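You operate a simulated robot arm through the tools that you are given. There is no shell and no other tool. Be economical: measure what you need, move in short steps, check, and stop when the job is done.

The job below is to be done with a simulated two-armed robot. You get a single attempt, and the scene is never put back.

Task
Open the steel drawer, take the black pad and leave it in the inside of the steel drawer, then shut the drawer. Then take the white tin on the top of the service stand and put it away on the top of the strap table. Then put the white foot on the top of the service stand away on the top of the packing table. Then put the grey rag on the top of the charging shelf away on the top of the workbench. Then press the level button of the big battery two times. Then take the black lead and put it on the top of the fitting table. Keep to this order.
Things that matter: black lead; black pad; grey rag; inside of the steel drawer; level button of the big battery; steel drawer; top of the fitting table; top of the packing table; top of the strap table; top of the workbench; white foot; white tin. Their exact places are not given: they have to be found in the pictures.

Only the result counts: the job must be done as asked and must still hold three seconds after the hand-in. Knocking over, shifting, dropping, spilling or breaking anything else fails it.

Robot
Two 7-joint arms with two-finger parallel grippers on one trunk, on a base that drives. Base frame: it is fixed to the floor where the robot stands at the start and does not move with it; the origin is under the middle of the robot, x ahead of it, y to its left, z up. Readings come in cm, degrees, newtons and seconds.
The left shoulder is at the start at [2.4, 10.1, 135.1], the right one opposite. Places, roughly: black lead [200, 125, 75]; black pad (11x5x4 cm) [110, 230, 70]; grey rag (7x10x3 cm) [20, -60, 80]; inside of the steel drawer [60, -20, 50]; level button of the big battery [30, -40, 100]; steel drawer [60, -10, 60]; top of the fitting table [110, 250, 70]; top of the packing table [-200, 1060, 80]; top of the strap table [-380, 1210, 80]; top of the workbench [180, 750, 90]; white foot (4x4x4 cm) [-40, -160, 60]; white tin [-75, -175, 75]. Payload 2.4 kg a hand.
The TCP of each hand is the grasp point between the finger pads, 2.4 cm short of the fingertips. In the tool frame z runs along the fingers and y along their closing line. Largest opening 6.8 cm; finger width 1.7, thickness 1; the body of the gripper, 4 by 7 cm, starts 4.1 cm behind the TCP.
Orientation is that of the tool frame in the base frame, as a unit quaternion [x, y, z, w]. With the fingers straight down and closing along the base's y, the tool's x points along the base's -x, its y along +y and its z along -z.

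Tools
- The arms move only by the tool play_rows. It takes "left_moves", "right_moves" or both (then of equal length, played together; a hand with none holds still); each is a list of rows, each an object (a shift or turn left out is 0, a gripper value left out holds the last) with "hand": the finger opening in cm, from 0 to 6.8; "dp": the shift along the tool's x, y, z in cm, a list of three; "rotation": the turn, a rotation vector about the tool's x, y, z in degrees, a list of three. In form: [{"hand": hand, "dp": [dx, dy, dz], "rotation": [rx, ry, rz]}, ...]. A call has 1 to 8 rows; each row shifts and turns the commanded pose from where the row before left it, along the tool's axes as they then stand. Rows are played at 5 a second. More than 5 cm and 8.6 degrees between two rows, or a gripper value outside its range, and nothing of the call is played. A pose out of reach is approached as far as the arm can. The call stops where the force on the tool passes 40 N (or 10 N more than at its start, if that is more) or the arm is blocked; 0.2 s more then pass. The fingers move at their own pace (about 7.2 cm/s each) and stop on an object; they squeeze with about 24 N. The grip force told is the motor's: it shows also when the fingers shut on nothing. Time passes only in rows, and 0.2 s behind the last, so rows that do not move let the fingers close. The reply holds the time, the measured pose of the TCP, the force on the tool along the base axes, the opening and the grip force, in the units named above and with some noise, with the torque about the TCP (base axes, N m) and any sound that the robot's microphone picked up.
- Cameras (640 x 400 px; columns grow to the right, rows downward): "scene" is now at [8.27, -3.23, 147.64]; the picture's right is [-0.55, -0.83, 0.00], its down [-0.67, 0.44, -0.60] and it looks along [0.50, -0.33, -0.80] (base axes); focal length 230 px, centre (320, 200). "left" rides on the left gripper at [8.4, -1.1, -7.5] in its tool frame; the picture's right is [0.13, 0.99, 0.00], its down [-0.60, 0.08, -0.79] and it looks along [-0.79, 0.10, 0.61] (tool axes); focal length 251 px, centre (320, 200). "right" rides on the right gripper at [8.4, 1.1, -7.5] in its tool frame; the picture's right is [-0.13, 0.99, 0.00], its down [-0.60, -0.08, -0.79] and it looks along [-0.79, -0.10, 0.61] (tool axes); focal length 251 px, centre (320, 200).
- capture(camera): a new picture of that camera. It takes no simulated time.
- lift_body(by): slides the trunk up (or, below 0, down) by that many cm; the arms and the scene camera ride with it, the base frame stays. It gives what a move gives, with no picture.
- steer(legs): drives the robot by 1 to 6 legs, each [ahead, left, turn to the left] in cm, cm and degrees, along the robot's own axes; the way and the turn of a leg run together, so that a leg with both is an arc; at most 150 cm and 180 degrees a leg. The arms and the cameras ride along, it lands a little off, and it stops where it bumps. It gives what a move gives.
- head_to(pan, tilt): turns the head with the scene camera to pan (to the left, within 86 degrees either way) and tilt (down, from -29 to 69), counted from straight ahead of the robot. It gives what a move gives.
- locate(camera, pixels): there is no depth. For up to 12 entries [column, row, z] of the newest picture of that camera ("zoom" is the newest enlarged one), the place [x, y] in the base frame at which the ray of that pixel passes the height z, good to about 0.2 cm, but the place of the scene camera against the robot may be out by one fixed shift of up to 1.8 cm in any direction. It takes no simulated time.
- zoom(camera, box): a new picture of the part [left, top, right, bottom] of that camera's present view, enlarged. It takes no simulated time.
- finish_job(): hands the job in; it is judged then, once.

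Work in short steps. Measure before you move; look again where a grasp or a placing could have gone wrong, and mend it. You have 131 turns and 154 pictures in all, those below and enlarged ones among them. Open the grippers and draw the arms clear of the work before you hand the job in, unless the task says otherwise; then end with one line.

The tools are called after "Request:" as a command line: name --argument value ..., lists and objects as JSON in quotes. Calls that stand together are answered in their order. play_rows: Moves the arms, as the interface text tells. Its arguments: {"type":"object","properties":{"left_moves":{"type":"array"},"right_moves":{"type":"array"}},"required":[]} The other tools are called the same way: lift_body (by) slides the trunk up or down; steer (legs) drives the base; head_to (pan, tilt) turns the head that bears the scene camera; capture (camera) takes a picture; locate (camera, pixels) gives the place at which the rays of pixels pass given heights; zoom (camera, box) takes an enlarged picture of a part of a camera's view; finish_job () hands the job in.

At the start:

```text
time_s: 0.0
left_eef_pos: [27.39, -4.45, 123.78]
left_orientation: [0.0, 1.0, 0.0, 0.0]
left_wrist_force: [-0.2, -0.4, -0.3]
left_torque: [0.05, -0.04, -0.01]
left_opening: 6.81
left_finger_force: 0.0
right_eef_pos: [21.31, -31.09, 128.26]
right_orientation: [0.001, 1.0, -0.001, 0.0]
right_wrist_force: [0.0, -0.4, 0.4]
right_torque: [0.02, 0.01, 0.0]
right_opening: 6.8
right_finger_force: 0.0
trunk travel left (down, up): [-56.4, 28.6]
robot x, y, heading: [0.06, 0.29, -0.1]
head pan, tilt: [-33.4, 52.9]
```

scene: 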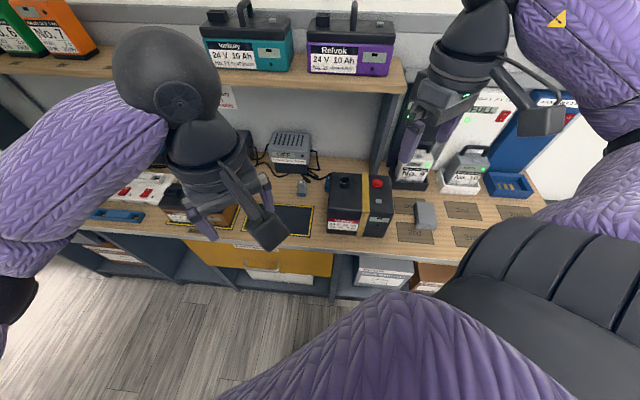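
right: 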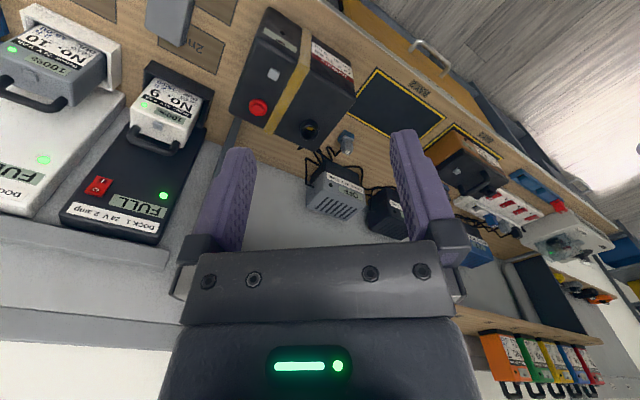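
left: 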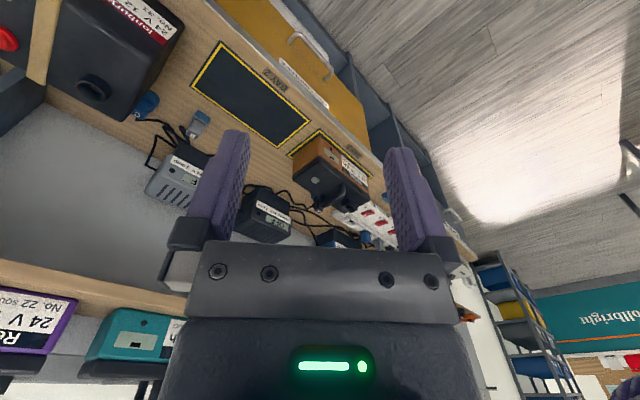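

The pictures show a bench with batteries and a shelf in front. I'll look around with the head to learn the layout, starting straight ahead.

Request:
head_to --pan 0 --tilt 35

Request:
capture --camera "scene"

Request:
head_to --pan -70 --tilt 40

Request:
capture --camera "scene"

Request:
head_to --pan 70 --tilt 20

Request:
capture --camera "scene"

```text
time_s: 1.0
left_eef_pos: [27.18, -4.5, 123.84]
left_orientation: [0.0, 1.0, 0.0, 0.0]
left_wrist_force: [0.5, 0.4, -0.5]
left_torque: [-0.02, 0.06, -0.02]
left_opening: 6.79
left_finger_force: 0.1
right_eef_pos: [21.35, -31.0, 128.18]
right_orientation: [0.0, 1.0, 0.001, 0.0]
right_wrist_force: [0.3, 0.2, -0.8]
right_torque: [-0.01, -0.02, -0.01]
right_opening: 6.74
right_finger_force: 0.1
trunk travel left (down, up): [-56.4, 28.6]
robot x, y, heading: [0.11, 0.2, -0.2]
head pan, tilt: [0.0, 35.0]
```

```text
150 pictures are left
```

scene: 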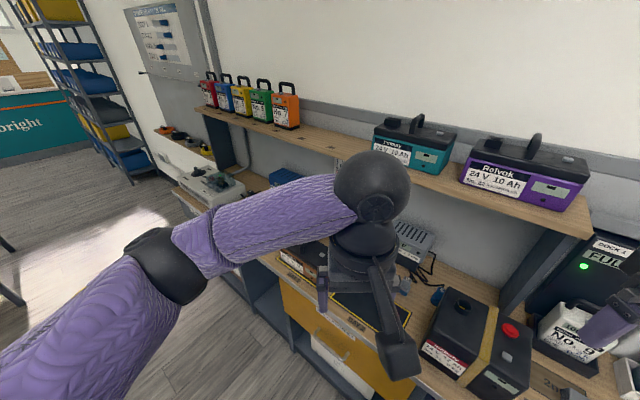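

```text
time_s: 2.4
left_eef_pos: [27.27, -4.5, 123.77]
left_orientation: [0.0, 1.0, 0.0, 0.0]
left_wrist_force: [-0.3, -0.5, -0.5]
left_torque: [0.02, 0.0, -0.01]
left_opening: 6.78
left_finger_force: 0.1
right_eef_pos: [21.3, -31.18, 128.11]
right_orientation: [0.001, 1.0, 0.001, 0.001]
right_wrist_force: [0.1, -0.2, -0.2]
right_torque: [-0.02, -0.03, -0.02]
right_opening: 6.8
right_finger_force: 0.0
trunk travel left (down, up): [-56.4, 28.6]
robot x, y, heading: [-0.17, 0.17, -0.0]
head pan, tilt: [-70.0, 40.0]
```

```text
149 pictures are left
```

scene: 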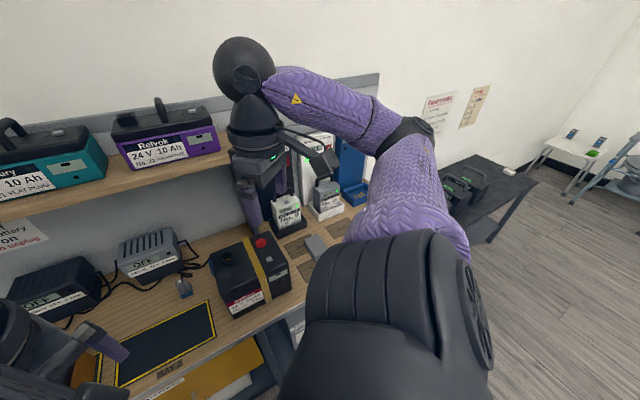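

```text
time_s: 4.6
left_eef_pos: [27.2, -4.46, 123.73]
left_orientation: [0.0, 1.0, 0.001, 0.0]
left_wrist_force: [-0.1, -0.3, 0.0]
left_torque: [-0.02, -0.02, 0.01]
left_opening: 6.78
left_finger_force: 0.0
right_eef_pos: [21.31, -30.96, 128.13]
right_orientation: [0.0, 1.0, 0.0, 0.0]
right_wrist_force: [0.2, 0.0, -0.4]
right_torque: [0.0, 0.01, 0.0]
right_opening: 6.82
right_finger_force: 0.0
trunk travel left (down, up): [-56.4, 28.6]
robot x, y, heading: [0.18, -0.09, -0.1]
head pan, tilt: [70.0, 20.0]
```

```text
148 pictures are left
```

scene: 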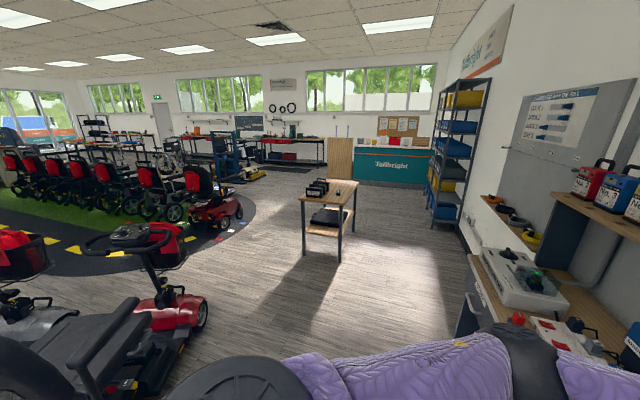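

The room is large, so I'll map the nearby furniture first. I'm looking at the bench from pan -25 and then to the rear right.

Request:
head_to --pan -33 --tilt 45

Request:
zoom --camera "scene" --box '[0, 0, 640, 400]'

Request:
capture --camera "scene"

Request:
locate --camera "scene" --pixels '[[222, 232, 80], [460, 250, 80], [290, 270, 60], [200, 250, 60], [335, 250, 60], [60, 65, 110], [400, 85, 110]]'

Request:
head_to --pan -86 --tilt 25

Request:
capture --camera "scene"

```text
time_s: 6.4
left_eef_pos: [27.26, -4.46, 123.85]
left_orientation: [0.0, 1.0, 0.001, 0.0]
left_wrist_force: [0.4, -0.3, 0.0]
left_torque: [-0.02, 0.0, 0.01]
left_opening: 6.81
left_finger_force: 0.1
right_eef_pos: [21.3, -31.11, 128.05]
right_orientation: [0.0, 1.0, 0.0, 0.0]
right_wrist_force: [-0.3, -0.8, 0.0]
right_torque: [-0.05, 0.02, -0.01]
right_opening: 6.79
right_finger_force: 0.1
trunk travel left (down, up): [-56.4, 28.6]
robot x, y, heading: [0.04, -0.13, 0.2]
head pan, tilt: [-33.0, 45.0]
```

```text
1.00 times, centred on (320, 200) of scene (not enlarged: the box is as wide or as high as the picture)
```

zoom: 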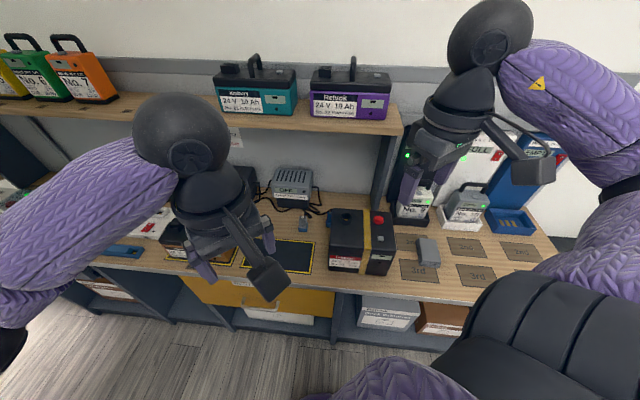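

```text
146 pictures are left
```

scene: 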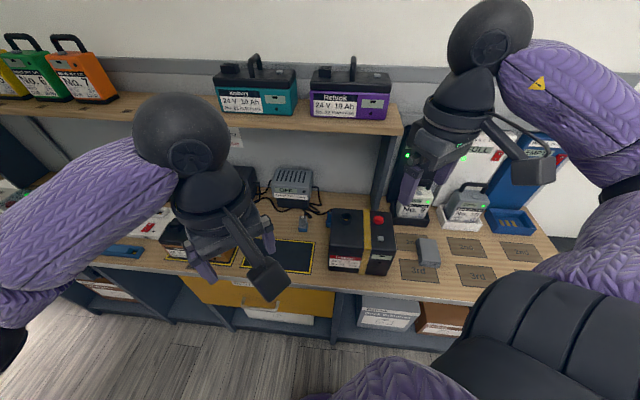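

```text
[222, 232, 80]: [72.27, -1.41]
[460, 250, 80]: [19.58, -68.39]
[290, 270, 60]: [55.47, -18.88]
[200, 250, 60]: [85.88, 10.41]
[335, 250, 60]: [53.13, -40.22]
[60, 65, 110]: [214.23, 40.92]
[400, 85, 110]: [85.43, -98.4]
```

```text
time_s: 7.7
left_eef_pos: [27.2, -4.41, 123.81]
left_orientation: [0.0, 1.0, 0.0, -0.001]
left_wrist_force: [-0.2, -0.7, -0.9]
left_torque: [0.04, 0.0, 0.0]
left_opening: 6.8
left_finger_force: 0.1
right_eef_pos: [21.38, -31.05, 128.3]
right_orientation: [0.0, 1.0, -0.001, 0.0]
right_wrist_force: [0.1, 0.0, 0.2]
right_torque: [0.01, 0.01, -0.01]
right_opening: 6.79
right_finger_force: 0.0
trunk travel left (down, up): [-56.4, 28.6]
robot x, y, heading: [-0.25, -0.5, -0.2]
head pan, tilt: [-85.9, 25.0]
```

```text
145 pictures are left
```

scene: 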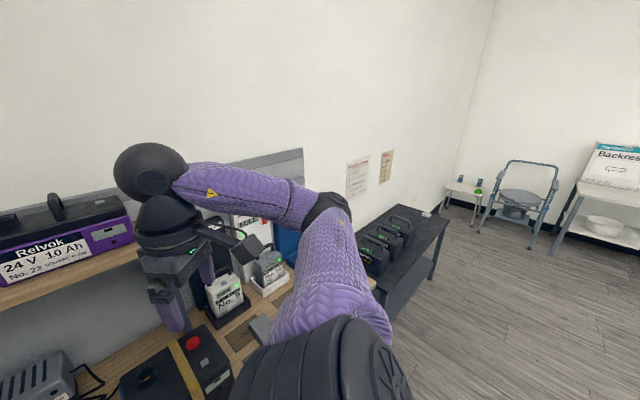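

The bench front edge runs along roughly 52°. I'll zoom into the stand at (410,240), then turn back to zoom on the big battery and the drawer.

Request:
zoom --camera "scene" --box '[340, 150, 660, 350]'

Request:
locate --camera "scene" --pixels '[[427, 214, 75], [370, 238, 75], [445, 218, 75], [478, 191, 50], [604, 225, 40]]'

Request:
head_to --pan -33 --tilt 45

Request:
zoom --camera "scene" --box '[310, 180, 550, 330]'

Request:
zoom --camera "scene" --box '[60, 200, 380, 400]'

```text
refused: 660 is not a number from 0 to 640
```

```text
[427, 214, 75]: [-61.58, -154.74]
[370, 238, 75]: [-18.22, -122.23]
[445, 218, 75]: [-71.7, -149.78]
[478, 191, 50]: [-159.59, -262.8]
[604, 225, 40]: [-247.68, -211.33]
```

```text
time_s: 8.9
left_eef_pos: [27.2, -4.38, 123.75]
left_orientation: [0.0, 1.0, 0.0, 0.0]
left_wrist_force: [-0.3, 0.0, -0.1]
left_torque: [0.0, -0.03, 0.03]
left_opening: 6.81
left_finger_force: 0.0
right_eef_pos: [21.29, -31.01, 128.11]
right_orientation: [0.0, 1.0, -0.001, 0.001]
right_wrist_force: [-0.3, 0.6, 0.9]
right_torque: [-0.02, -0.02, -0.02]
right_opening: 6.8
right_finger_force: 0.0
trunk travel left (down, up): [-56.4, 28.6]
robot x, y, heading: [0.43, -0.05, 0.1]
head pan, tilt: [-33.0, 45.0]
```

```text
2.67 times, centred on (430, 255) of scene
```

zoom: 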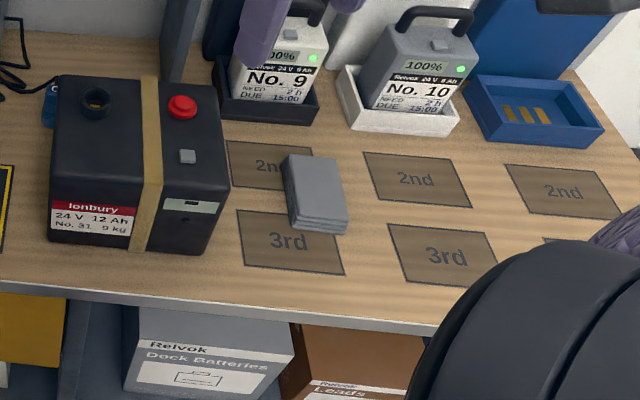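

```text
2.00 times, centred on (220, 300) of scene
```

zoom: 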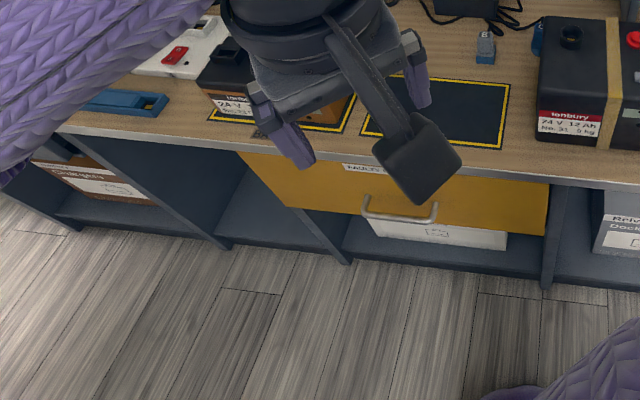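

The yellow-fronted drawer has one bar handle, the grey folded rag lies by "3rd", and the small grey square beside the display is probably the level button. Next I look at the fitting table on the left.

Request:
head_to --pan 65 --tilt 20

Request:
capture --camera "scene"

Request:
zoom --camera "scene" --box '[220, 150, 380, 250]'

Request:
zoom --camera "scene" --box '[0, 80, 480, 200]'

Request:
head_to --pan -86 --tilt 25

Request:
zoom --camera "scene" --box '[320, 140, 640, 340]'

```text
time_s: 10.6
left_eef_pos: [27.38, -4.36, 123.81]
left_orientation: [0.0, 1.0, 0.001, 0.0]
left_wrist_force: [-0.3, -0.1, 0.0]
left_torque: [-0.01, 0.02, 0.02]
left_opening: 6.83
left_finger_force: 0.0
right_eef_pos: [21.31, -31.08, 128.21]
right_orientation: [0.0, 1.0, -0.001, 0.001]
right_wrist_force: [0.2, 0.4, -0.1]
right_torque: [0.01, 0.01, 0.02]
right_opening: 6.77
right_finger_force: 0.0
trunk travel left (down, up): [-56.4, 28.6]
robot x, y, heading: [0.28, 0.01, -0.1]
head pan, tilt: [65.0, 20.0]
```

```text
142 pictures are left
```

scene: 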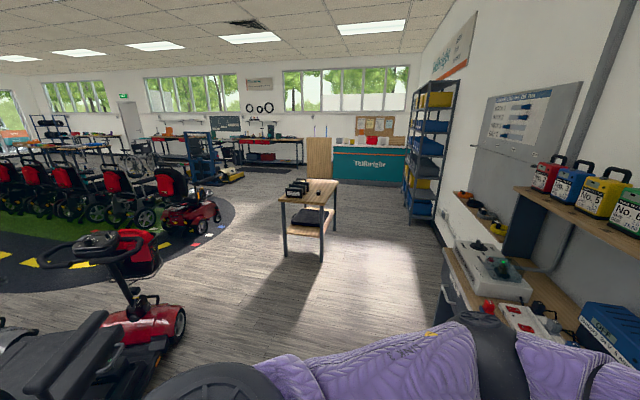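

```text
4.00 times, centred on (300, 200) of scene
```

zoom: 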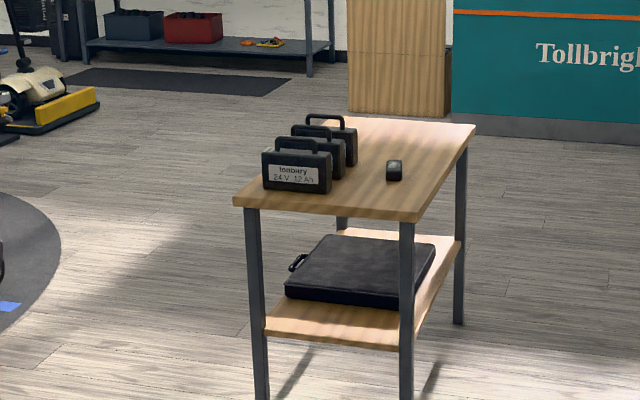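

```text
1.33 times, centred on (240, 140) of scene
```

zoom: 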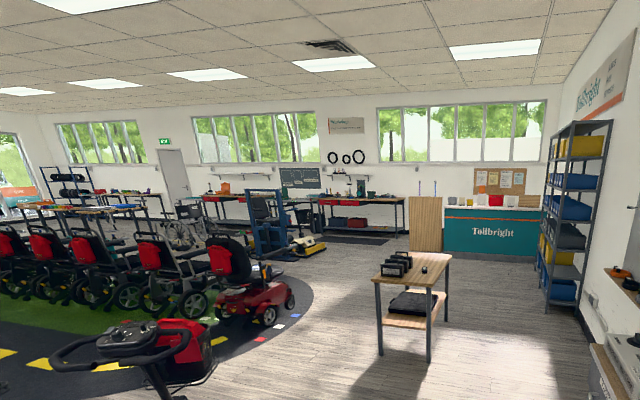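

```text
time_s: 13.0
left_eef_pos: [27.31, -4.46, 123.73]
left_orientation: [0.0, 1.0, 0.0, -0.001]
left_wrist_force: [0.0, -0.1, 0.1]
left_torque: [0.03, 0.01, 0.0]
left_opening: 6.78
left_finger_force: 0.1
right_eef_pos: [21.26, -30.99, 128.16]
right_orientation: [0.0, 1.0, -0.001, -0.001]
right_wrist_force: [-1.3, -0.9, -0.5]
right_torque: [0.02, -0.03, -0.01]
right_opening: 6.78
right_finger_force: 0.0
trunk travel left (down, up): [-56.4, 28.6]
robot x, y, heading: [-0.29, -0.08, -0.2]
head pan, tilt: [-85.9, 25.0]
```

```text
2.00 times, centred on (480, 240) of scene
```

zoom: 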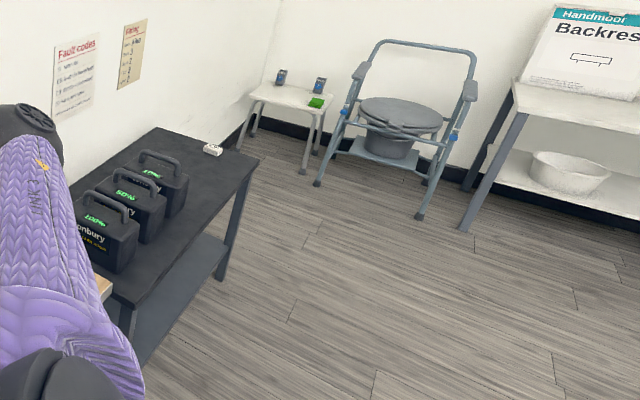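

The black pad sits on the fitting table top at zoom (393,170), and a white block is on the dark table at right. The bench normal points to about -38°, so I turn to face the drawer and come closer.

Request:
steer --legs '[[0, 0, -38], [12, 8, 0]]'

Request:
head_to --pan 5 --tilt 60

Request:
capture --camera "scene"

Request:
capture --camera "left"

```text
time_s: 16.1
left_eef_pos: [33.33, -21.09, 123.77]
left_orientation: [0.321, 0.947, 0.0, -0.001]
left_wrist_force: [0.1, 0.0, -0.1]
left_torque: [0.01, -0.01, 0.02]
left_opening: 6.8
left_finger_force: 0.1
right_eef_pos: [12.5, -38.65, 128.17]
right_orientation: [0.321, 0.947, 0.0, -0.001]
right_wrist_force: [-0.3, 0.8, 0.0]
right_torque: [0.02, 0.02, -0.01]
right_opening: 6.79
right_finger_force: 0.1
trunk travel left (down, up): [-56.4, 28.6]
robot x, y, heading: [14.14, -1.02, -37.3]
head pan, tilt: [-85.9, 25.0]
```

```text
time_s: 17.7
left_eef_pos: [33.24, -21.29, 123.81]
left_orientation: [0.322, 0.947, 0.0, 0.001]
left_wrist_force: [-0.3, -0.7, 0.0]
left_torque: [-0.02, 0.01, 0.0]
left_opening: 6.78
left_finger_force: 0.1
right_eef_pos: [12.35, -38.64, 128.23]
right_orientation: [0.322, 0.947, 0.0, 0.0]
right_wrist_force: [-0.6, 0.0, -0.3]
right_torque: [0.0, 0.0, 0.01]
right_opening: 6.79
right_finger_force: 0.0
trunk travel left (down, up): [-56.4, 28.6]
robot x, y, heading: [14.1, -1.23, -37.6]
head pan, tilt: [5.0, 60.0]
```

```text
138 pictures are left
```

scene: 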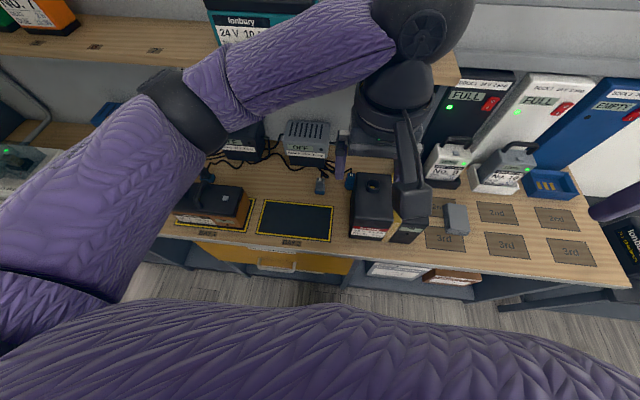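

```text
137 pictures are left
```

left: 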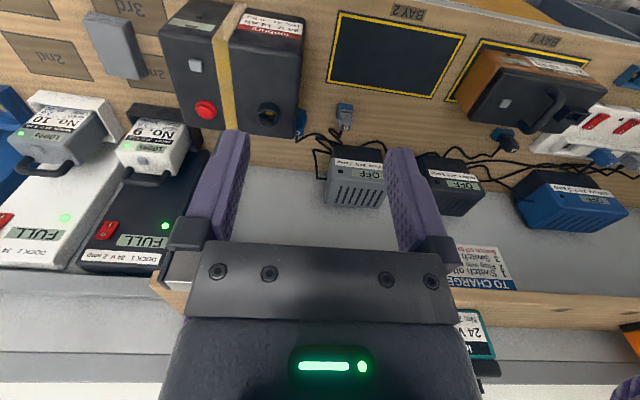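

The handle is at scene (277,268), about 45 cm ahead of the base. I lower the trunk so the left camera can see it and measure it well.

Request:
lift_body --by -35

Request:
capture --camera "left"

Request:
capture --camera "scene"

Request:
capture --camera "right"

```text
time_s: 21.2
left_eef_pos: [33.3, -21.06, 88.9]
left_orientation: [0.322, 0.947, -0.001, 0.0]
left_wrist_force: [0.0, -0.4, -0.3]
left_torque: [-0.01, 0.01, 0.0]
left_opening: 6.79
left_finger_force: 0.1
right_eef_pos: [12.28, -38.68, 93.2]
right_orientation: [0.321, 0.947, 0.0, 0.0]
right_wrist_force: [-0.5, 0.0, 0.0]
right_torque: [0.0, 0.02, 0.0]
right_opening: 6.81
right_finger_force: 0.1
trunk travel left (down, up): [-21.4, 63.6]
robot x, y, heading: [14.37, -1.01, -37.5]
head pan, tilt: [5.0, 60.0]
```

```text
136 pictures are left
```

left: 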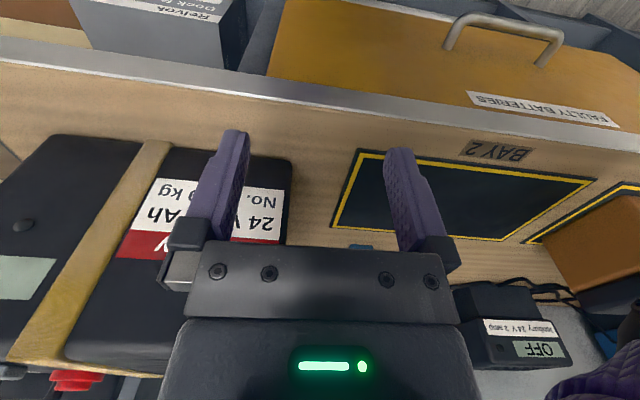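

```text
135 pictures are left
```

scene: 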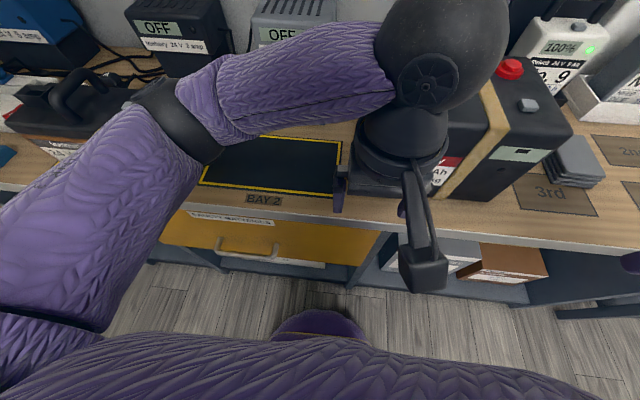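

```text
134 pictures are left
```

right: 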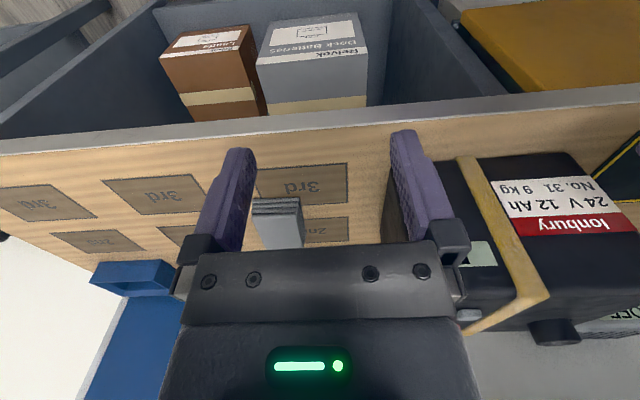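

The handle bar is at left (460,18)–(562,38) and scene (217,242)–(278,258). I triangulate heights with both.

Request:
locate --camera "left" --pixels '[[464, 17, 60], [562, 36, 60], [464, 17, 70], [562, 36, 70], [446, 48, 65], [540, 66, 65], [330, 105, 80], [330, 105, 78], [60, 70, 80]]'

Request:
locate --camera "scene" --pixels '[[217, 249, 60], [276, 259, 60], [217, 249, 70], [276, 259, 70], [250, 206, 80], [100, 190, 80], [450, 225, 80]]'

Request:
zoom --camera "scene" --box '[140, 190, 300, 290]'

```text
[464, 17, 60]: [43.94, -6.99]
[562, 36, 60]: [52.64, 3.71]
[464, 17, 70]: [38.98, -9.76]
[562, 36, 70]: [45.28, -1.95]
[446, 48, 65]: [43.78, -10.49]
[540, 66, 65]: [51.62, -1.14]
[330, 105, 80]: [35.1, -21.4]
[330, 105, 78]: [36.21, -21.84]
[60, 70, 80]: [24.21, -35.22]
```

```text
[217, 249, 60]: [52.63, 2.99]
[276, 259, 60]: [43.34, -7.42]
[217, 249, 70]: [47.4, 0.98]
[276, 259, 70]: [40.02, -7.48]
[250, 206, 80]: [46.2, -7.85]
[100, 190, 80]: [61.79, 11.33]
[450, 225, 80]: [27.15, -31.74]
```

```text
4.00 times, centred on (220, 240) of scene
```

zoom: 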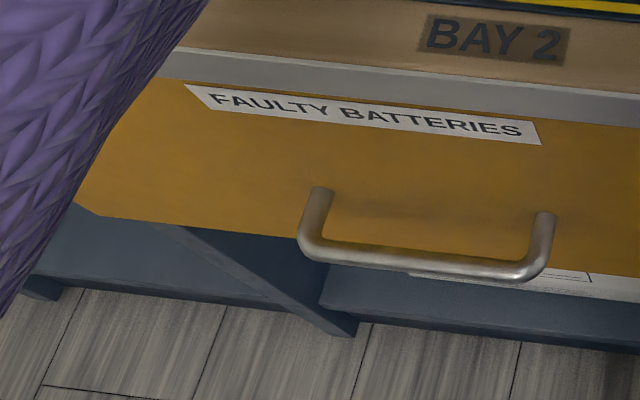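

Both cameras agree: the bar is at z≈60, about 27 cm ahead and 20 cm left of the base, running along the bench. I shift the base left by 10 cm, then pull the left hand back and start rolling it 90°.

Request:
steer --legs '[[-4, 10, 0]]'

Request:
play_rows --left_moves '[{"dp": [5, 0, 0]}, {"dp": [2, 0, 0], "rotation": [0, 0, 8.5]}, {"rotation": [0, 0, 8.5]}, {"rotation": [0, 0, 8.5]}, {"rotation": [0, 0, 8.5]}, {"rotation": [0, 0, 8.5]}, {"rotation": [0, 0, 8.5]}, {"rotation": [0, 0, 8.5]}]'

Request:
play_rows --left_moves '[{"rotation": [0, 0, 8.5]}, {"rotation": [0, 0, 8.5]}, {"rotation": [0, 0, 8.5]}, {"rotation": [0, 0, 5]}, {"rotation": [-8.5, 0, 0]}, {"rotation": [-8.5, 0, 0]}, {"rotation": [-8.5, 0, 0]}, {"rotation": [-8.5, 0, 0]}]'

Request:
capture --camera "left"

Request:
capture --camera "scene"

```text
time_s: 22.3
left_eef_pos: [36.19, -10.8, 88.75]
left_orientation: [0.322, 0.947, 0.0, 0.0]
left_wrist_force: [-0.2, 0.4, 1.1]
left_torque: [0.04, 0.03, -0.06]
left_opening: 6.8
left_finger_force: 0.0
right_eef_pos: [15.18, -28.19, 93.17]
right_orientation: [0.321, 0.947, 0.001, 0.0]
right_wrist_force: [-0.6, 0.7, -0.8]
right_torque: [0.01, -0.01, 0.0]
right_opening: 6.8
right_finger_force: 0.0
trunk travel left (down, up): [-21.4, 63.6]
robot x, y, heading: [17.22, 9.8, -37.4]
head pan, tilt: [5.0, 60.0]
```

```text
time_s: 22.9
left_eef_pos: [31.23, -7.0, 88.88]
left_orientation: [0.364, 0.931, -0.003, 0.002]
left_wrist_force: [17.5, -5.8, -2.1]
left_torque: [0.37, 1.17, -0.67]
left_opening: 6.79
left_finger_force: 0.0
right_eef_pos: [15.18, -28.24, 93.15]
right_orientation: [0.322, 0.947, 0.0, 0.0]
right_wrist_force: [-0.5, 0.2, 0.4]
right_torque: [-0.01, -0.02, 0.06]
right_opening: 6.78
right_finger_force: 0.1
trunk travel left (down, up): [-21.4, 63.6]
robot x, y, heading: [17.38, 9.23, -37.6]
head pan, tilt: [5.0, 60.0]
stopped in row 3 (left hand): the force on the tool passed its limit at 109 N (the readings are from after the stop); the commanded pose is now the measured one
```

```text
time_s: 24.3
left_eef_pos: [31.47, -7.08, 88.98]
left_orientation: [0.595, 0.794, 0.099, 0.077]
left_wrist_force: [1.0, -2.4, -1.5]
left_torque: [0.04, 0.02, 0.07]
left_opening: 6.79
left_finger_force: 0.1
right_eef_pos: [15.22, -28.17, 93.26]
right_orientation: [0.322, 0.947, -0.001, 0.0]
right_wrist_force: [0.4, -0.4, 0.0]
right_torque: [0.01, 0.03, -0.02]
right_opening: 6.83
right_finger_force: 0.1
trunk travel left (down, up): [-21.4, 63.6]
robot x, y, heading: [17.19, 9.41, -37.6]
head pan, tilt: [5.0, 60.0]
stopped in row 6 (left hand): the force on the tool passed its limit at 73 N (the readings are from after the stop); the commanded pose is now the measured one
```

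```text
132 pictures are left
```

left: 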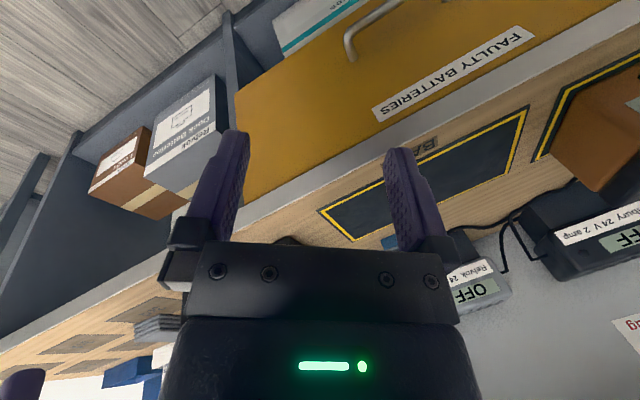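

```text
131 pictures are left
```

scene: 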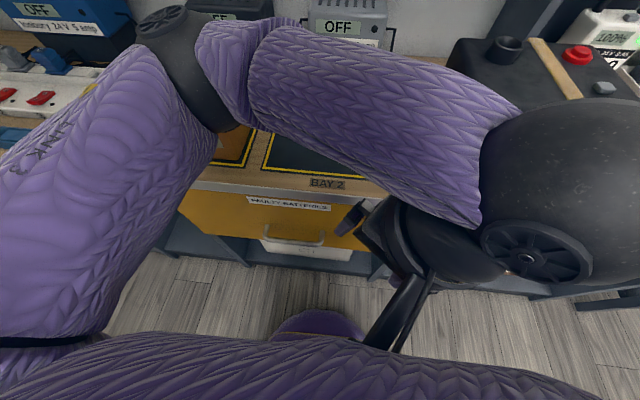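

The roll was blocked because the camera arm hit the robot's own chest. I move the hand forward and left (over the clear bench edge) before continuing.

Request:
play_rows --left_moves '[{"dp": [0.85, 3.6, 0.9]}, {"dp": [0.85, 3.6, 0.9]}, {"dp": [0.85, 3.6, 0.9]}, {"dp": [0.85, 3.6, 0.9]}, {"rotation": [7.1, 0, 0]}, {"rotation": [7.1, 0, 0]}]'

Request:
play_rows --left_moves '[{"rotation": [0, 0, 8.5]}, {"rotation": [0, 0, 8.5]}, {"rotation": [0, 0, 8.5]}, {"rotation": [0, 0, 8.5]}, {"rotation": [0, 0, 8.5]}, {"rotation": [0, 0, 8.5]}]'

Request:
capture --camera "scene"

```text
time_s: 25.7
left_eef_pos: [44.64, 0.4, 89.01]
left_orientation: [0.6, 0.8, 0.0, 0.002]
left_wrist_force: [0.0, 0.7, 0.6]
left_torque: [0.0, -0.01, -0.01]
left_opening: 6.79
left_finger_force: 0.1
right_eef_pos: [15.15, -28.23, 93.2]
right_orientation: [0.322, 0.947, 0.0, 0.0]
right_wrist_force: [0.8, 0.0, 0.0]
right_torque: [-0.01, -0.01, 0.02]
right_opening: 6.81
right_finger_force: 0.1
trunk travel left (down, up): [-21.4, 63.6]
robot x, y, heading: [17.25, 9.48, -37.6]
head pan, tilt: [5.0, 60.0]
```

```text
time_s: 27.1
left_eef_pos: [44.74, 0.24, 88.96]
left_orientation: [0.886, 0.464, 0.001, 0.003]
left_wrist_force: [0.3, 0.8, 0.1]
left_torque: [-0.04, -0.01, 0.0]
left_opening: 6.8
left_finger_force: 0.0
right_eef_pos: [15.24, -28.16, 93.13]
right_orientation: [0.322, 0.947, 0.0, 0.0]
right_wrist_force: [0.5, -0.2, -1.1]
right_torque: [0.0, -0.01, -0.02]
right_opening: 6.81
right_finger_force: 0.1
trunk travel left (down, up): [-21.4, 63.6]
robot x, y, heading: [17.18, 9.1, -37.7]
head pan, tilt: [5.0, 60.0]
```

```text
130 pictures are left
```

scene: 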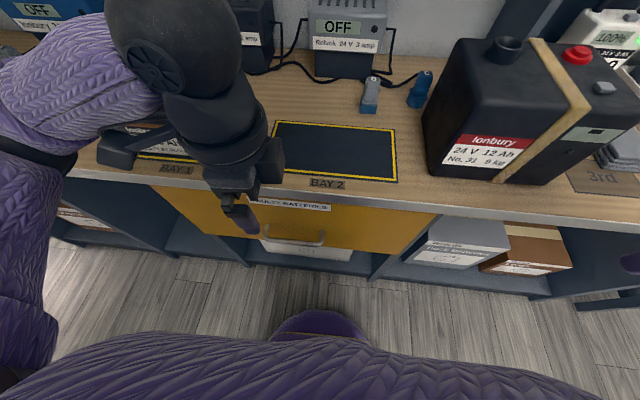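

The hand is now rolled with its closing line along the bench normal, at the handle's s position. I pitch it 42° forward and descend to a pre-grasp in front of the bar.

Request:
play_rows --left_moves '[{"rotation": [0, 0, -3]}, {"rotation": [-8.5, 0, 0]}, {"rotation": [-8.5, 0, 0]}, {"rotation": [-8.5, 0, 0]}, {"rotation": [-8.5, 0, 0]}, {"rotation": [-8.5, 0, 0]}]'

Request:
play_rows --left_moves '[{"dp": [0, -3.3, 3.2]}, {"dp": [0, -3.3, 3.2]}, {"dp": [0, -3.3, 3.2]}, {"dp": [0, -3.3, 3.2]}, {"dp": [0, -3.3, 3.2]}]'

Request:
capture --camera "left"

Request:
capture --camera "scene"

```text
time_s: 28.5
left_eef_pos: [47.21, -5.88, 90.44]
left_orientation: [0.813, 0.453, 0.179, 0.32]
left_wrist_force: [0.7, 0.4, -0.2]
left_torque: [0.01, 0.0, 0.02]
left_opening: 6.8
left_finger_force: 0.2
left hand out of reach, approached as far as the arm can: row 3, 4, 5, 6
right_eef_pos: [15.25, -28.27, 93.09]
right_orientation: [0.322, 0.947, 0.0, 0.0]
right_wrist_force: [1.1, -0.7, -0.1]
right_torque: [0.0, 0.04, 0.01]
right_opening: 6.8
right_finger_force: 0.1
trunk travel left (down, up): [-21.4, 63.6]
robot x, y, heading: [17.34, 9.21, -37.7]
head pan, tilt: [5.0, 60.0]
```

```text
time_s: 29.3
left_eef_pos: [46.86, -5.85, 79.22]
left_orientation: [0.808, 0.455, 0.178, 0.33]
left_wrist_force: [-8.5, 7.8, 16.2]
left_torque: [-0.3, -0.65, 0.12]
left_opening: 6.8
left_finger_force: 0.1
left hand out of reach, approached as far as the arm can: row 1
right_eef_pos: [15.06, -28.0, 93.12]
right_orientation: [0.322, 0.947, -0.001, 0.001]
right_wrist_force: [0.3, -0.3, -0.2]
right_torque: [0.01, 0.0, 0.01]
right_opening: 6.8
right_finger_force: 0.0
trunk travel left (down, up): [-21.4, 63.6]
robot x, y, heading: [17.33, 9.07, -37.3]
head pan, tilt: [5.0, 60.0]
stopped in row 3 (left hand): the force on the tool passed its limit at 85 N (the readings are from after the stop); the commanded pose is now the measured one
```

```text
129 pictures are left
```

left: 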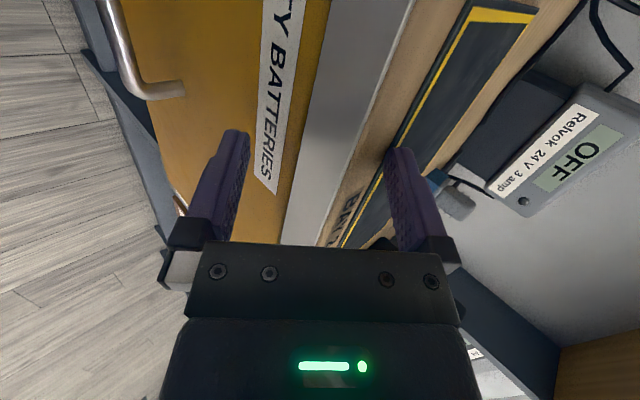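

```text
128 pictures are left
```

scene: 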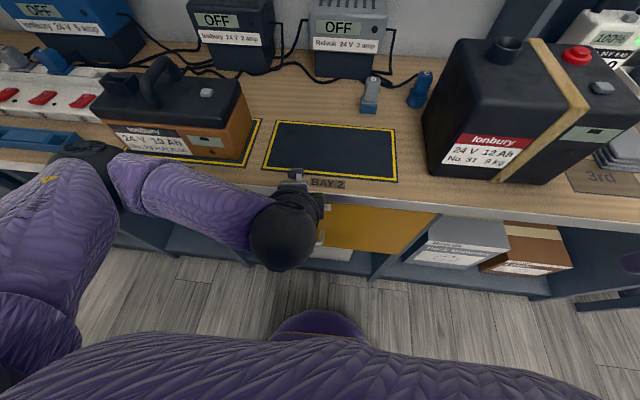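

The arm folded badly and touched the bench edge (TCP d≈40.5, z 79). I drive back 12 cm to free it and give the arm room.

Request:
steer --legs '[[-12, 0, 0]]'

Request:
play_rows --left_moves '[{"dp": [0, -3, 2.7]}, {"dp": [0, -3, 2.7]}, {"dp": [0, -3, 2.7]}, {"dp": [0, -3, 2.7]}]'

Request:
capture --camera "left"

Request:
capture --camera "scene"

```text
time_s: 30.1
left_eef_pos: [45.22, -4.75, 79.43]
left_orientation: [0.806, 0.455, 0.18, 0.334]
left_wrist_force: [-0.9, -0.5, -0.6]
left_torque: [0.03, -0.03, -0.02]
left_opening: 6.79
left_finger_force: 0.0
right_eef_pos: [13.36, -26.8, 93.16]
right_orientation: [0.322, 0.947, -0.001, 0.0]
right_wrist_force: [-0.8, -0.3, -0.8]
right_torque: [0.01, 0.01, 0.03]
right_opening: 6.79
right_finger_force: 0.1
trunk travel left (down, up): [-21.4, 63.6]
robot x, y, heading: [15.82, 10.67, -37.6]
head pan, tilt: [5.0, 60.0]
stopped in leg 1: the force on the tool passed its limit at 56 N (the readings are from after the stop); the commanded pose is now the measured one
```

```text
time_s: 30.4
left_eef_pos: [45.26, -4.77, 79.18]
left_orientation: [0.8, 0.455, 0.183, 0.346]
left_wrist_force: [-8.3, 9.1, 20.1]
left_torque: [-0.35, -0.83, 0.08]
left_opening: 6.81
left_finger_force: 0.0
right_eef_pos: [13.41, -26.75, 93.23]
right_orientation: [0.321, 0.947, -0.001, 0.0]
right_wrist_force: [-0.9, 0.5, 0.1]
right_torque: [-0.03, -0.01, -0.02]
right_opening: 6.79
right_finger_force: 0.1
trunk travel left (down, up): [-21.4, 63.6]
robot x, y, heading: [15.79, 10.56, -37.6]
head pan, tilt: [5.0, 60.0]
stopped in row 1 (left hand): the force on the tool passed its limit at 75 N (the readings are from after the stop); the commanded pose is now the measured one
```

```text
127 pictures are left
```

left: 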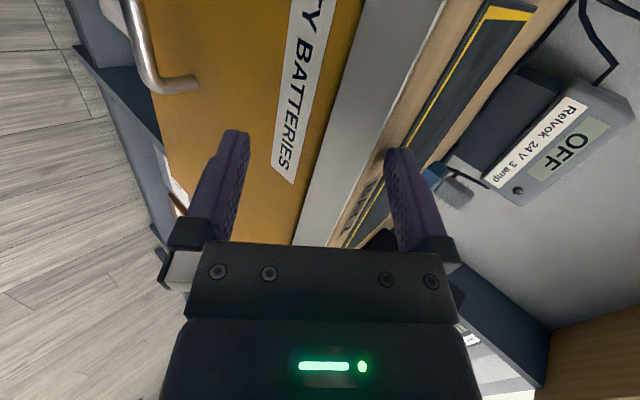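

```text
126 pictures are left
```

scene: 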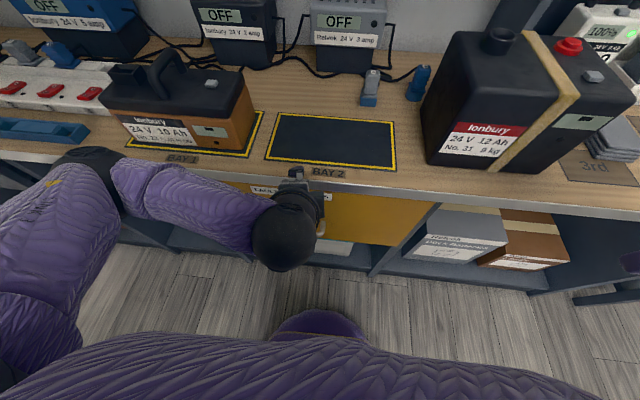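

The upper fingertip is pressing on the bench top. I lift the trunk 6 cm, then back off.

Request:
lift_body --by 6

Request:
steer --legs '[[-14, 0, 0]]'

Request:
lift_body --by -16

Request:
capture --camera "left"

Request:
capture --camera "scene"

```text
time_s: 31.4
left_eef_pos: [45.39, -4.93, 85.01]
left_orientation: [0.801, 0.455, 0.183, 0.343]
left_wrist_force: [-0.5, -0.1, -0.2]
left_torque: [-0.02, -0.01, 0.0]
left_opening: 6.8
left_finger_force: 0.1
right_eef_pos: [13.47, -26.91, 99.12]
right_orientation: [0.322, 0.947, 0.0, -0.001]
right_wrist_force: [-0.1, 0.4, -0.1]
right_torque: [0.02, -0.01, -0.01]
right_opening: 6.79
right_finger_force: 0.0
trunk travel left (down, up): [-27.4, 57.6]
robot x, y, heading: [15.73, 10.58, -37.7]
head pan, tilt: [5.0, 60.0]
```

```text
time_s: 32.8
left_eef_pos: [34.26, 3.75, 85.18]
left_orientation: [0.801, 0.456, 0.182, 0.342]
left_wrist_force: [-0.7, 0.2, 0.0]
left_torque: [0.02, 0.01, 0.02]
left_opening: 6.81
left_finger_force: 0.1
right_eef_pos: [2.51, -18.3, 99.17]
right_orientation: [0.32, 0.947, 0.0, 0.0]
right_wrist_force: [0.5, 0.1, 0.0]
right_torque: [-0.04, 0.0, -0.01]
right_opening: 6.81
right_finger_force: 0.0
trunk travel left (down, up): [-27.4, 57.6]
robot x, y, heading: [4.45, 19.21, -37.5]
head pan, tilt: [5.0, 60.0]
```

```text
time_s: 33.9
left_eef_pos: [34.24, 3.57, 74.32]
left_orientation: [0.801, 0.458, 0.176, 0.343]
left_wrist_force: [2.5, -4.8, 0.9]
left_torque: [0.16, 0.11, -0.35]
left_opening: 6.81
left_finger_force: 0.1
right_eef_pos: [2.56, -18.32, 88.66]
right_orientation: [0.321, 0.947, 0.001, -0.003]
right_wrist_force: [-0.1, -0.1, 1.0]
right_torque: [-0.03, -0.05, -0.01]
right_opening: 6.82
right_finger_force: 0.1
trunk travel left (down, up): [-17.0, 67.9]
robot x, y, heading: [4.51, 19.35, -37.2]
head pan, tilt: [5.0, 60.0]
stopped: the force on the tool passed its limit at 62 N (the readings are from after the stop); the commanded pose is now the measured one
```

```text
125 pictures are left
```

left: 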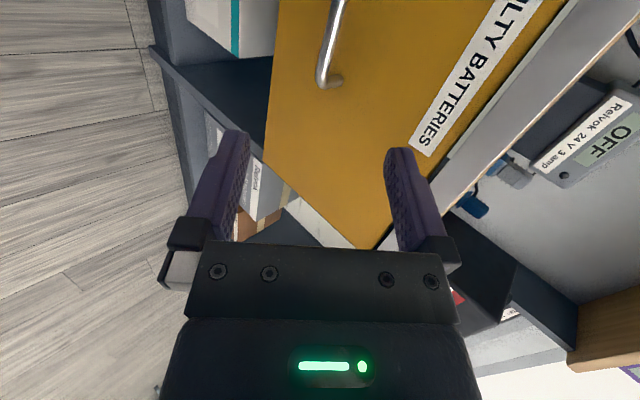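

```text
124 pictures are left
```

scene: 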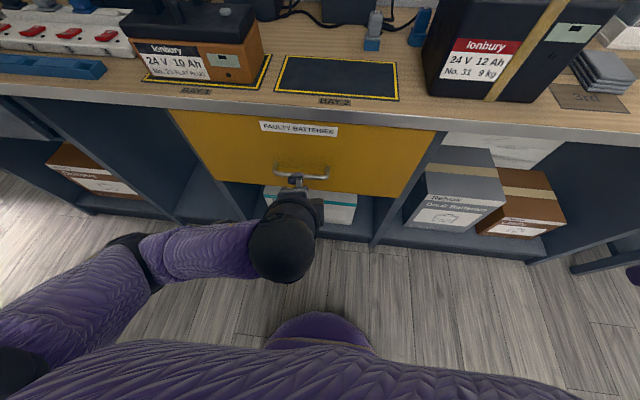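

The hand is now on a 45° line to the bar: needed offset ≈ (3, 0.5, 20.3) in the tool frame. I advance 12 cm and look.

Request:
play_rows --left_moves '[{"dp": [1, 0.1, 4]}, {"dp": [1, 0.2, 4]}, {"dp": [1, 0.2, 4]}]'

Request:
capture --camera "left"

Request:
locate --camera "left" --pixels '[[320, 200, 60]]'

```text
time_s: 34.7
left_eef_pos: [43.41, 1.33, 66.4]
left_orientation: [0.801, 0.458, 0.177, 0.344]
left_wrist_force: [0.7, -0.7, -0.2]
left_torque: [0.06, 0.01, -0.02]
left_opening: 6.79
left_finger_force: 0.1
right_eef_pos: [2.43, -18.35, 88.62]
right_orientation: [0.32, 0.947, 0.001, -0.004]
right_wrist_force: [-0.2, 0.2, 0.4]
right_torque: [-0.02, -0.02, 0.0]
right_opening: 6.75
right_finger_force: 0.1
trunk travel left (down, up): [-17.0, 67.9]
robot x, y, heading: [4.11, 19.07, -37.2]
head pan, tilt: [5.0, 60.0]
```

```text
123 pictures are left
```

left: 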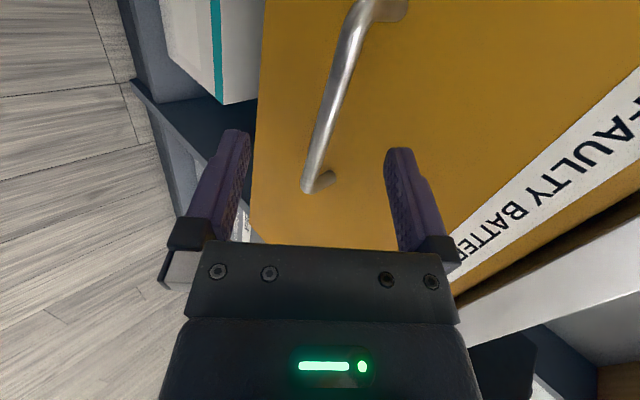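

```text
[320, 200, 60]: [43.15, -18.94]
```

The bar passes between the fingers' lines, with the aim point ahead at about (320,90). I correct the yaw by 5° and advance 5 cm.

Request:
play_rows --left_moves '[{"rotation": [0, -3.5, 3.5]}, {"dp": [0, 0.4, 2.5]}, {"dp": [0, 0.4, 2.5]}]'

Request:
capture --camera "left"

```text
time_s: 35.5
left_eef_pos: [46.39, -1.11, 63.67]
left_orientation: [0.818, 0.423, 0.162, 0.353]
left_wrist_force: [-17.6, 17.3, 18.8]
left_torque: [-0.87, -0.86, -0.03]
left_opening: 6.49
left_finger_force: 0.0
right_eef_pos: [2.38, -18.21, 88.71]
right_orientation: [0.32, 0.947, 0.0, -0.002]
right_wrist_force: [-0.2, 0.9, 0.1]
right_torque: [0.0, 0.0, -0.03]
right_opening: 6.79
right_finger_force: 0.0
trunk travel left (down, up): [-17.0, 67.9]
robot x, y, heading: [4.43, 19.34, -37.2]
head pan, tilt: [5.0, 60.0]
```

```text
122 pictures are left
```

left: 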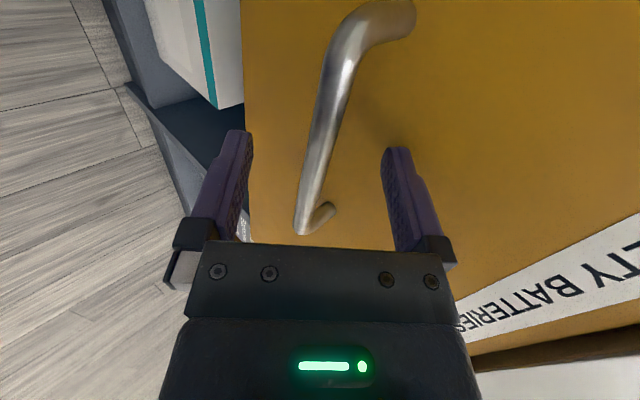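

The upper fingertip touches the drawer front while the bar is between the fingers. I back up, narrow the opening to 3.2 cm and go in deeper.

Request:
play_rows --left_moves '[{"dp": [0, 0, -2], "hand": 3.2}, {}, {"dp": [0, -0.2, 2]}, {"dp": [0, -0.2, 1.5]}]'

Request:
capture --camera "left"

```text
time_s: 36.5
left_eef_pos: [47.2, -1.71, 62.08]
left_orientation: [0.819, 0.423, 0.162, 0.351]
left_wrist_force: [-0.5, 0.1, -0.4]
left_torque: [0.01, 0.0, 0.03]
left_opening: 3.23
left_finger_force: 0.1
right_eef_pos: [2.46, -18.37, 88.65]
right_orientation: [0.32, 0.947, 0.001, -0.004]
right_wrist_force: [0.1, 0.6, 0.4]
right_torque: [0.01, -0.01, 0.04]
right_opening: 6.78
right_finger_force: 0.0
trunk travel left (down, up): [-17.0, 67.9]
robot x, y, heading: [4.64, 19.79, -37.4]
head pan, tilt: [5.0, 60.0]
```

```text
121 pictures are left
```

left: 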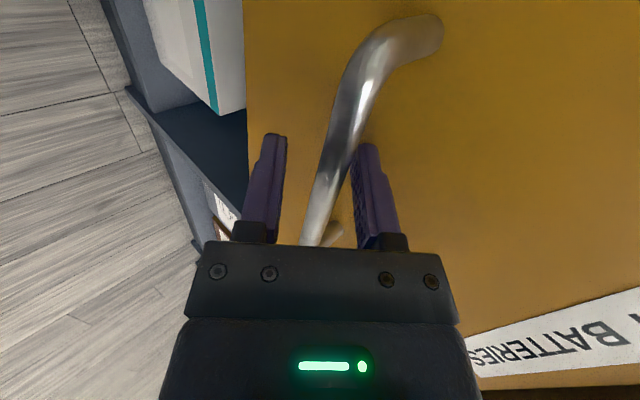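

The bar lies between the finger pads now, so I close on it.

Request:
play_rows --left_moves '[{"dp": [0, 0.3, 0.8], "hand": 2.6}, {"hand": 0}, {}, {}]'

Request:
capture --camera "left"

```text
time_s: 37.5
left_eef_pos: [47.81, -2.18, 61.88]
left_orientation: [0.818, 0.423, 0.163, 0.353]
left_wrist_force: [3.9, 2.6, 22.5]
left_torque: [0.32, -0.11, -0.55]
left_opening: 1.34
left_finger_force: 33.6
right_eef_pos: [2.44, -18.35, 88.77]
right_orientation: [0.321, 0.947, 0.002, -0.003]
right_wrist_force: [-0.2, 0.8, 0.2]
right_torque: [-0.01, 0.01, 0.02]
right_opening: 6.83
right_finger_force: 0.0
trunk travel left (down, up): [-17.0, 67.9]
robot x, y, heading: [4.04, 19.4, -37.6]
head pan, tilt: [5.0, 60.0]
```

```text
120 pictures are left
```

left: 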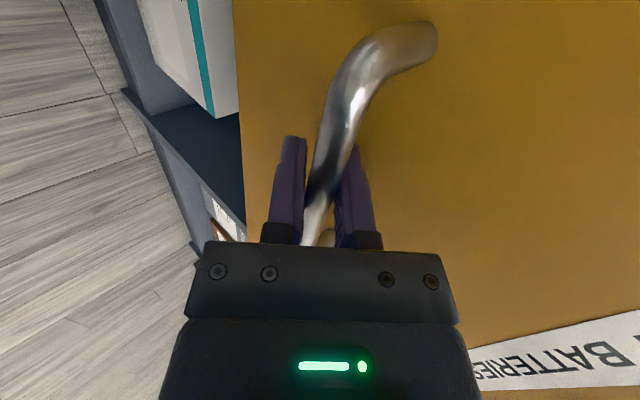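

The bar is gripped (opening 1.34, 34 N). I drive straight back to pull the drawer open.

Request:
steer --legs '[[-15, 0, 0]]'

Request:
capture --camera "scene"

```text
time_s: 39.0
left_eef_pos: [36.47, 6.83, 61.87]
left_orientation: [0.817, 0.425, 0.167, 0.352]
left_wrist_force: [1.1, 1.0, 6.7]
left_torque: [0.47, -0.23, -0.54]
left_opening: 1.35
left_finger_force: 33.6
right_eef_pos: [-8.99, -9.59, 88.54]
right_orientation: [0.319, 0.948, 0.001, -0.004]
right_wrist_force: [0.6, -0.6, -0.2]
right_torque: [-0.03, -0.02, 0.02]
right_opening: 6.78
right_finger_force: 0.1
trunk travel left (down, up): [-17.0, 67.9]
robot x, y, heading: [-7.22, 27.73, -37.1]
head pan, tilt: [5.0, 60.0]
stopped in leg 1: the force on the tool passed its limit at 40 N (the readings are from after the stop); the commanded pose is now the measured one
```

```text
119 pictures are left
```

scene: 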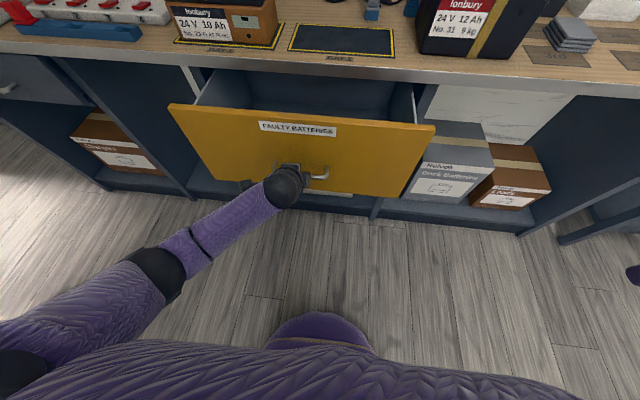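

The drawer opened ~14 cm. At far left (5,85) there is another, grey drawer, so I check it before going on.

Request:
head_to --pan 30 --tilt 45

Request:
capture --camera "scene"

Request:
locate --camera "scene" --pixels '[[185, 150, 60], [185, 150, 65], [420, 230, 60]]'

```text
time_s: 39.8
left_eef_pos: [36.58, 6.95, 61.81]
left_orientation: [0.817, 0.425, 0.167, 0.353]
left_wrist_force: [3.0, 0.8, 8.4]
left_torque: [0.42, -0.13, -0.52]
left_opening: 1.35
left_finger_force: 33.4
right_eef_pos: [-8.91, -9.57, 88.64]
right_orientation: [0.318, 0.948, 0.001, -0.003]
right_wrist_force: [-0.1, 0.0, -0.3]
right_torque: [0.0, 0.02, -0.01]
right_opening: 6.82
right_finger_force: 0.1
trunk travel left (down, up): [-17.0, 67.9]
robot x, y, heading: [-7.27, 28.0, -37.0]
head pan, tilt: [30.0, 45.0]
```

```text
118 pictures are left
```

scene: 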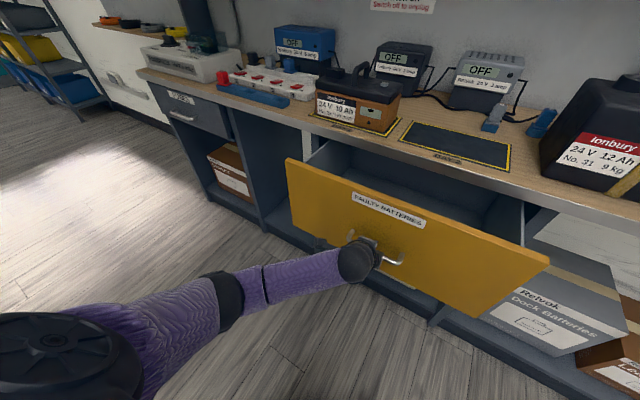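

```text
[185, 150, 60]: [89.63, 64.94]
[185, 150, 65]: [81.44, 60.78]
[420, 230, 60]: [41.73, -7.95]
```

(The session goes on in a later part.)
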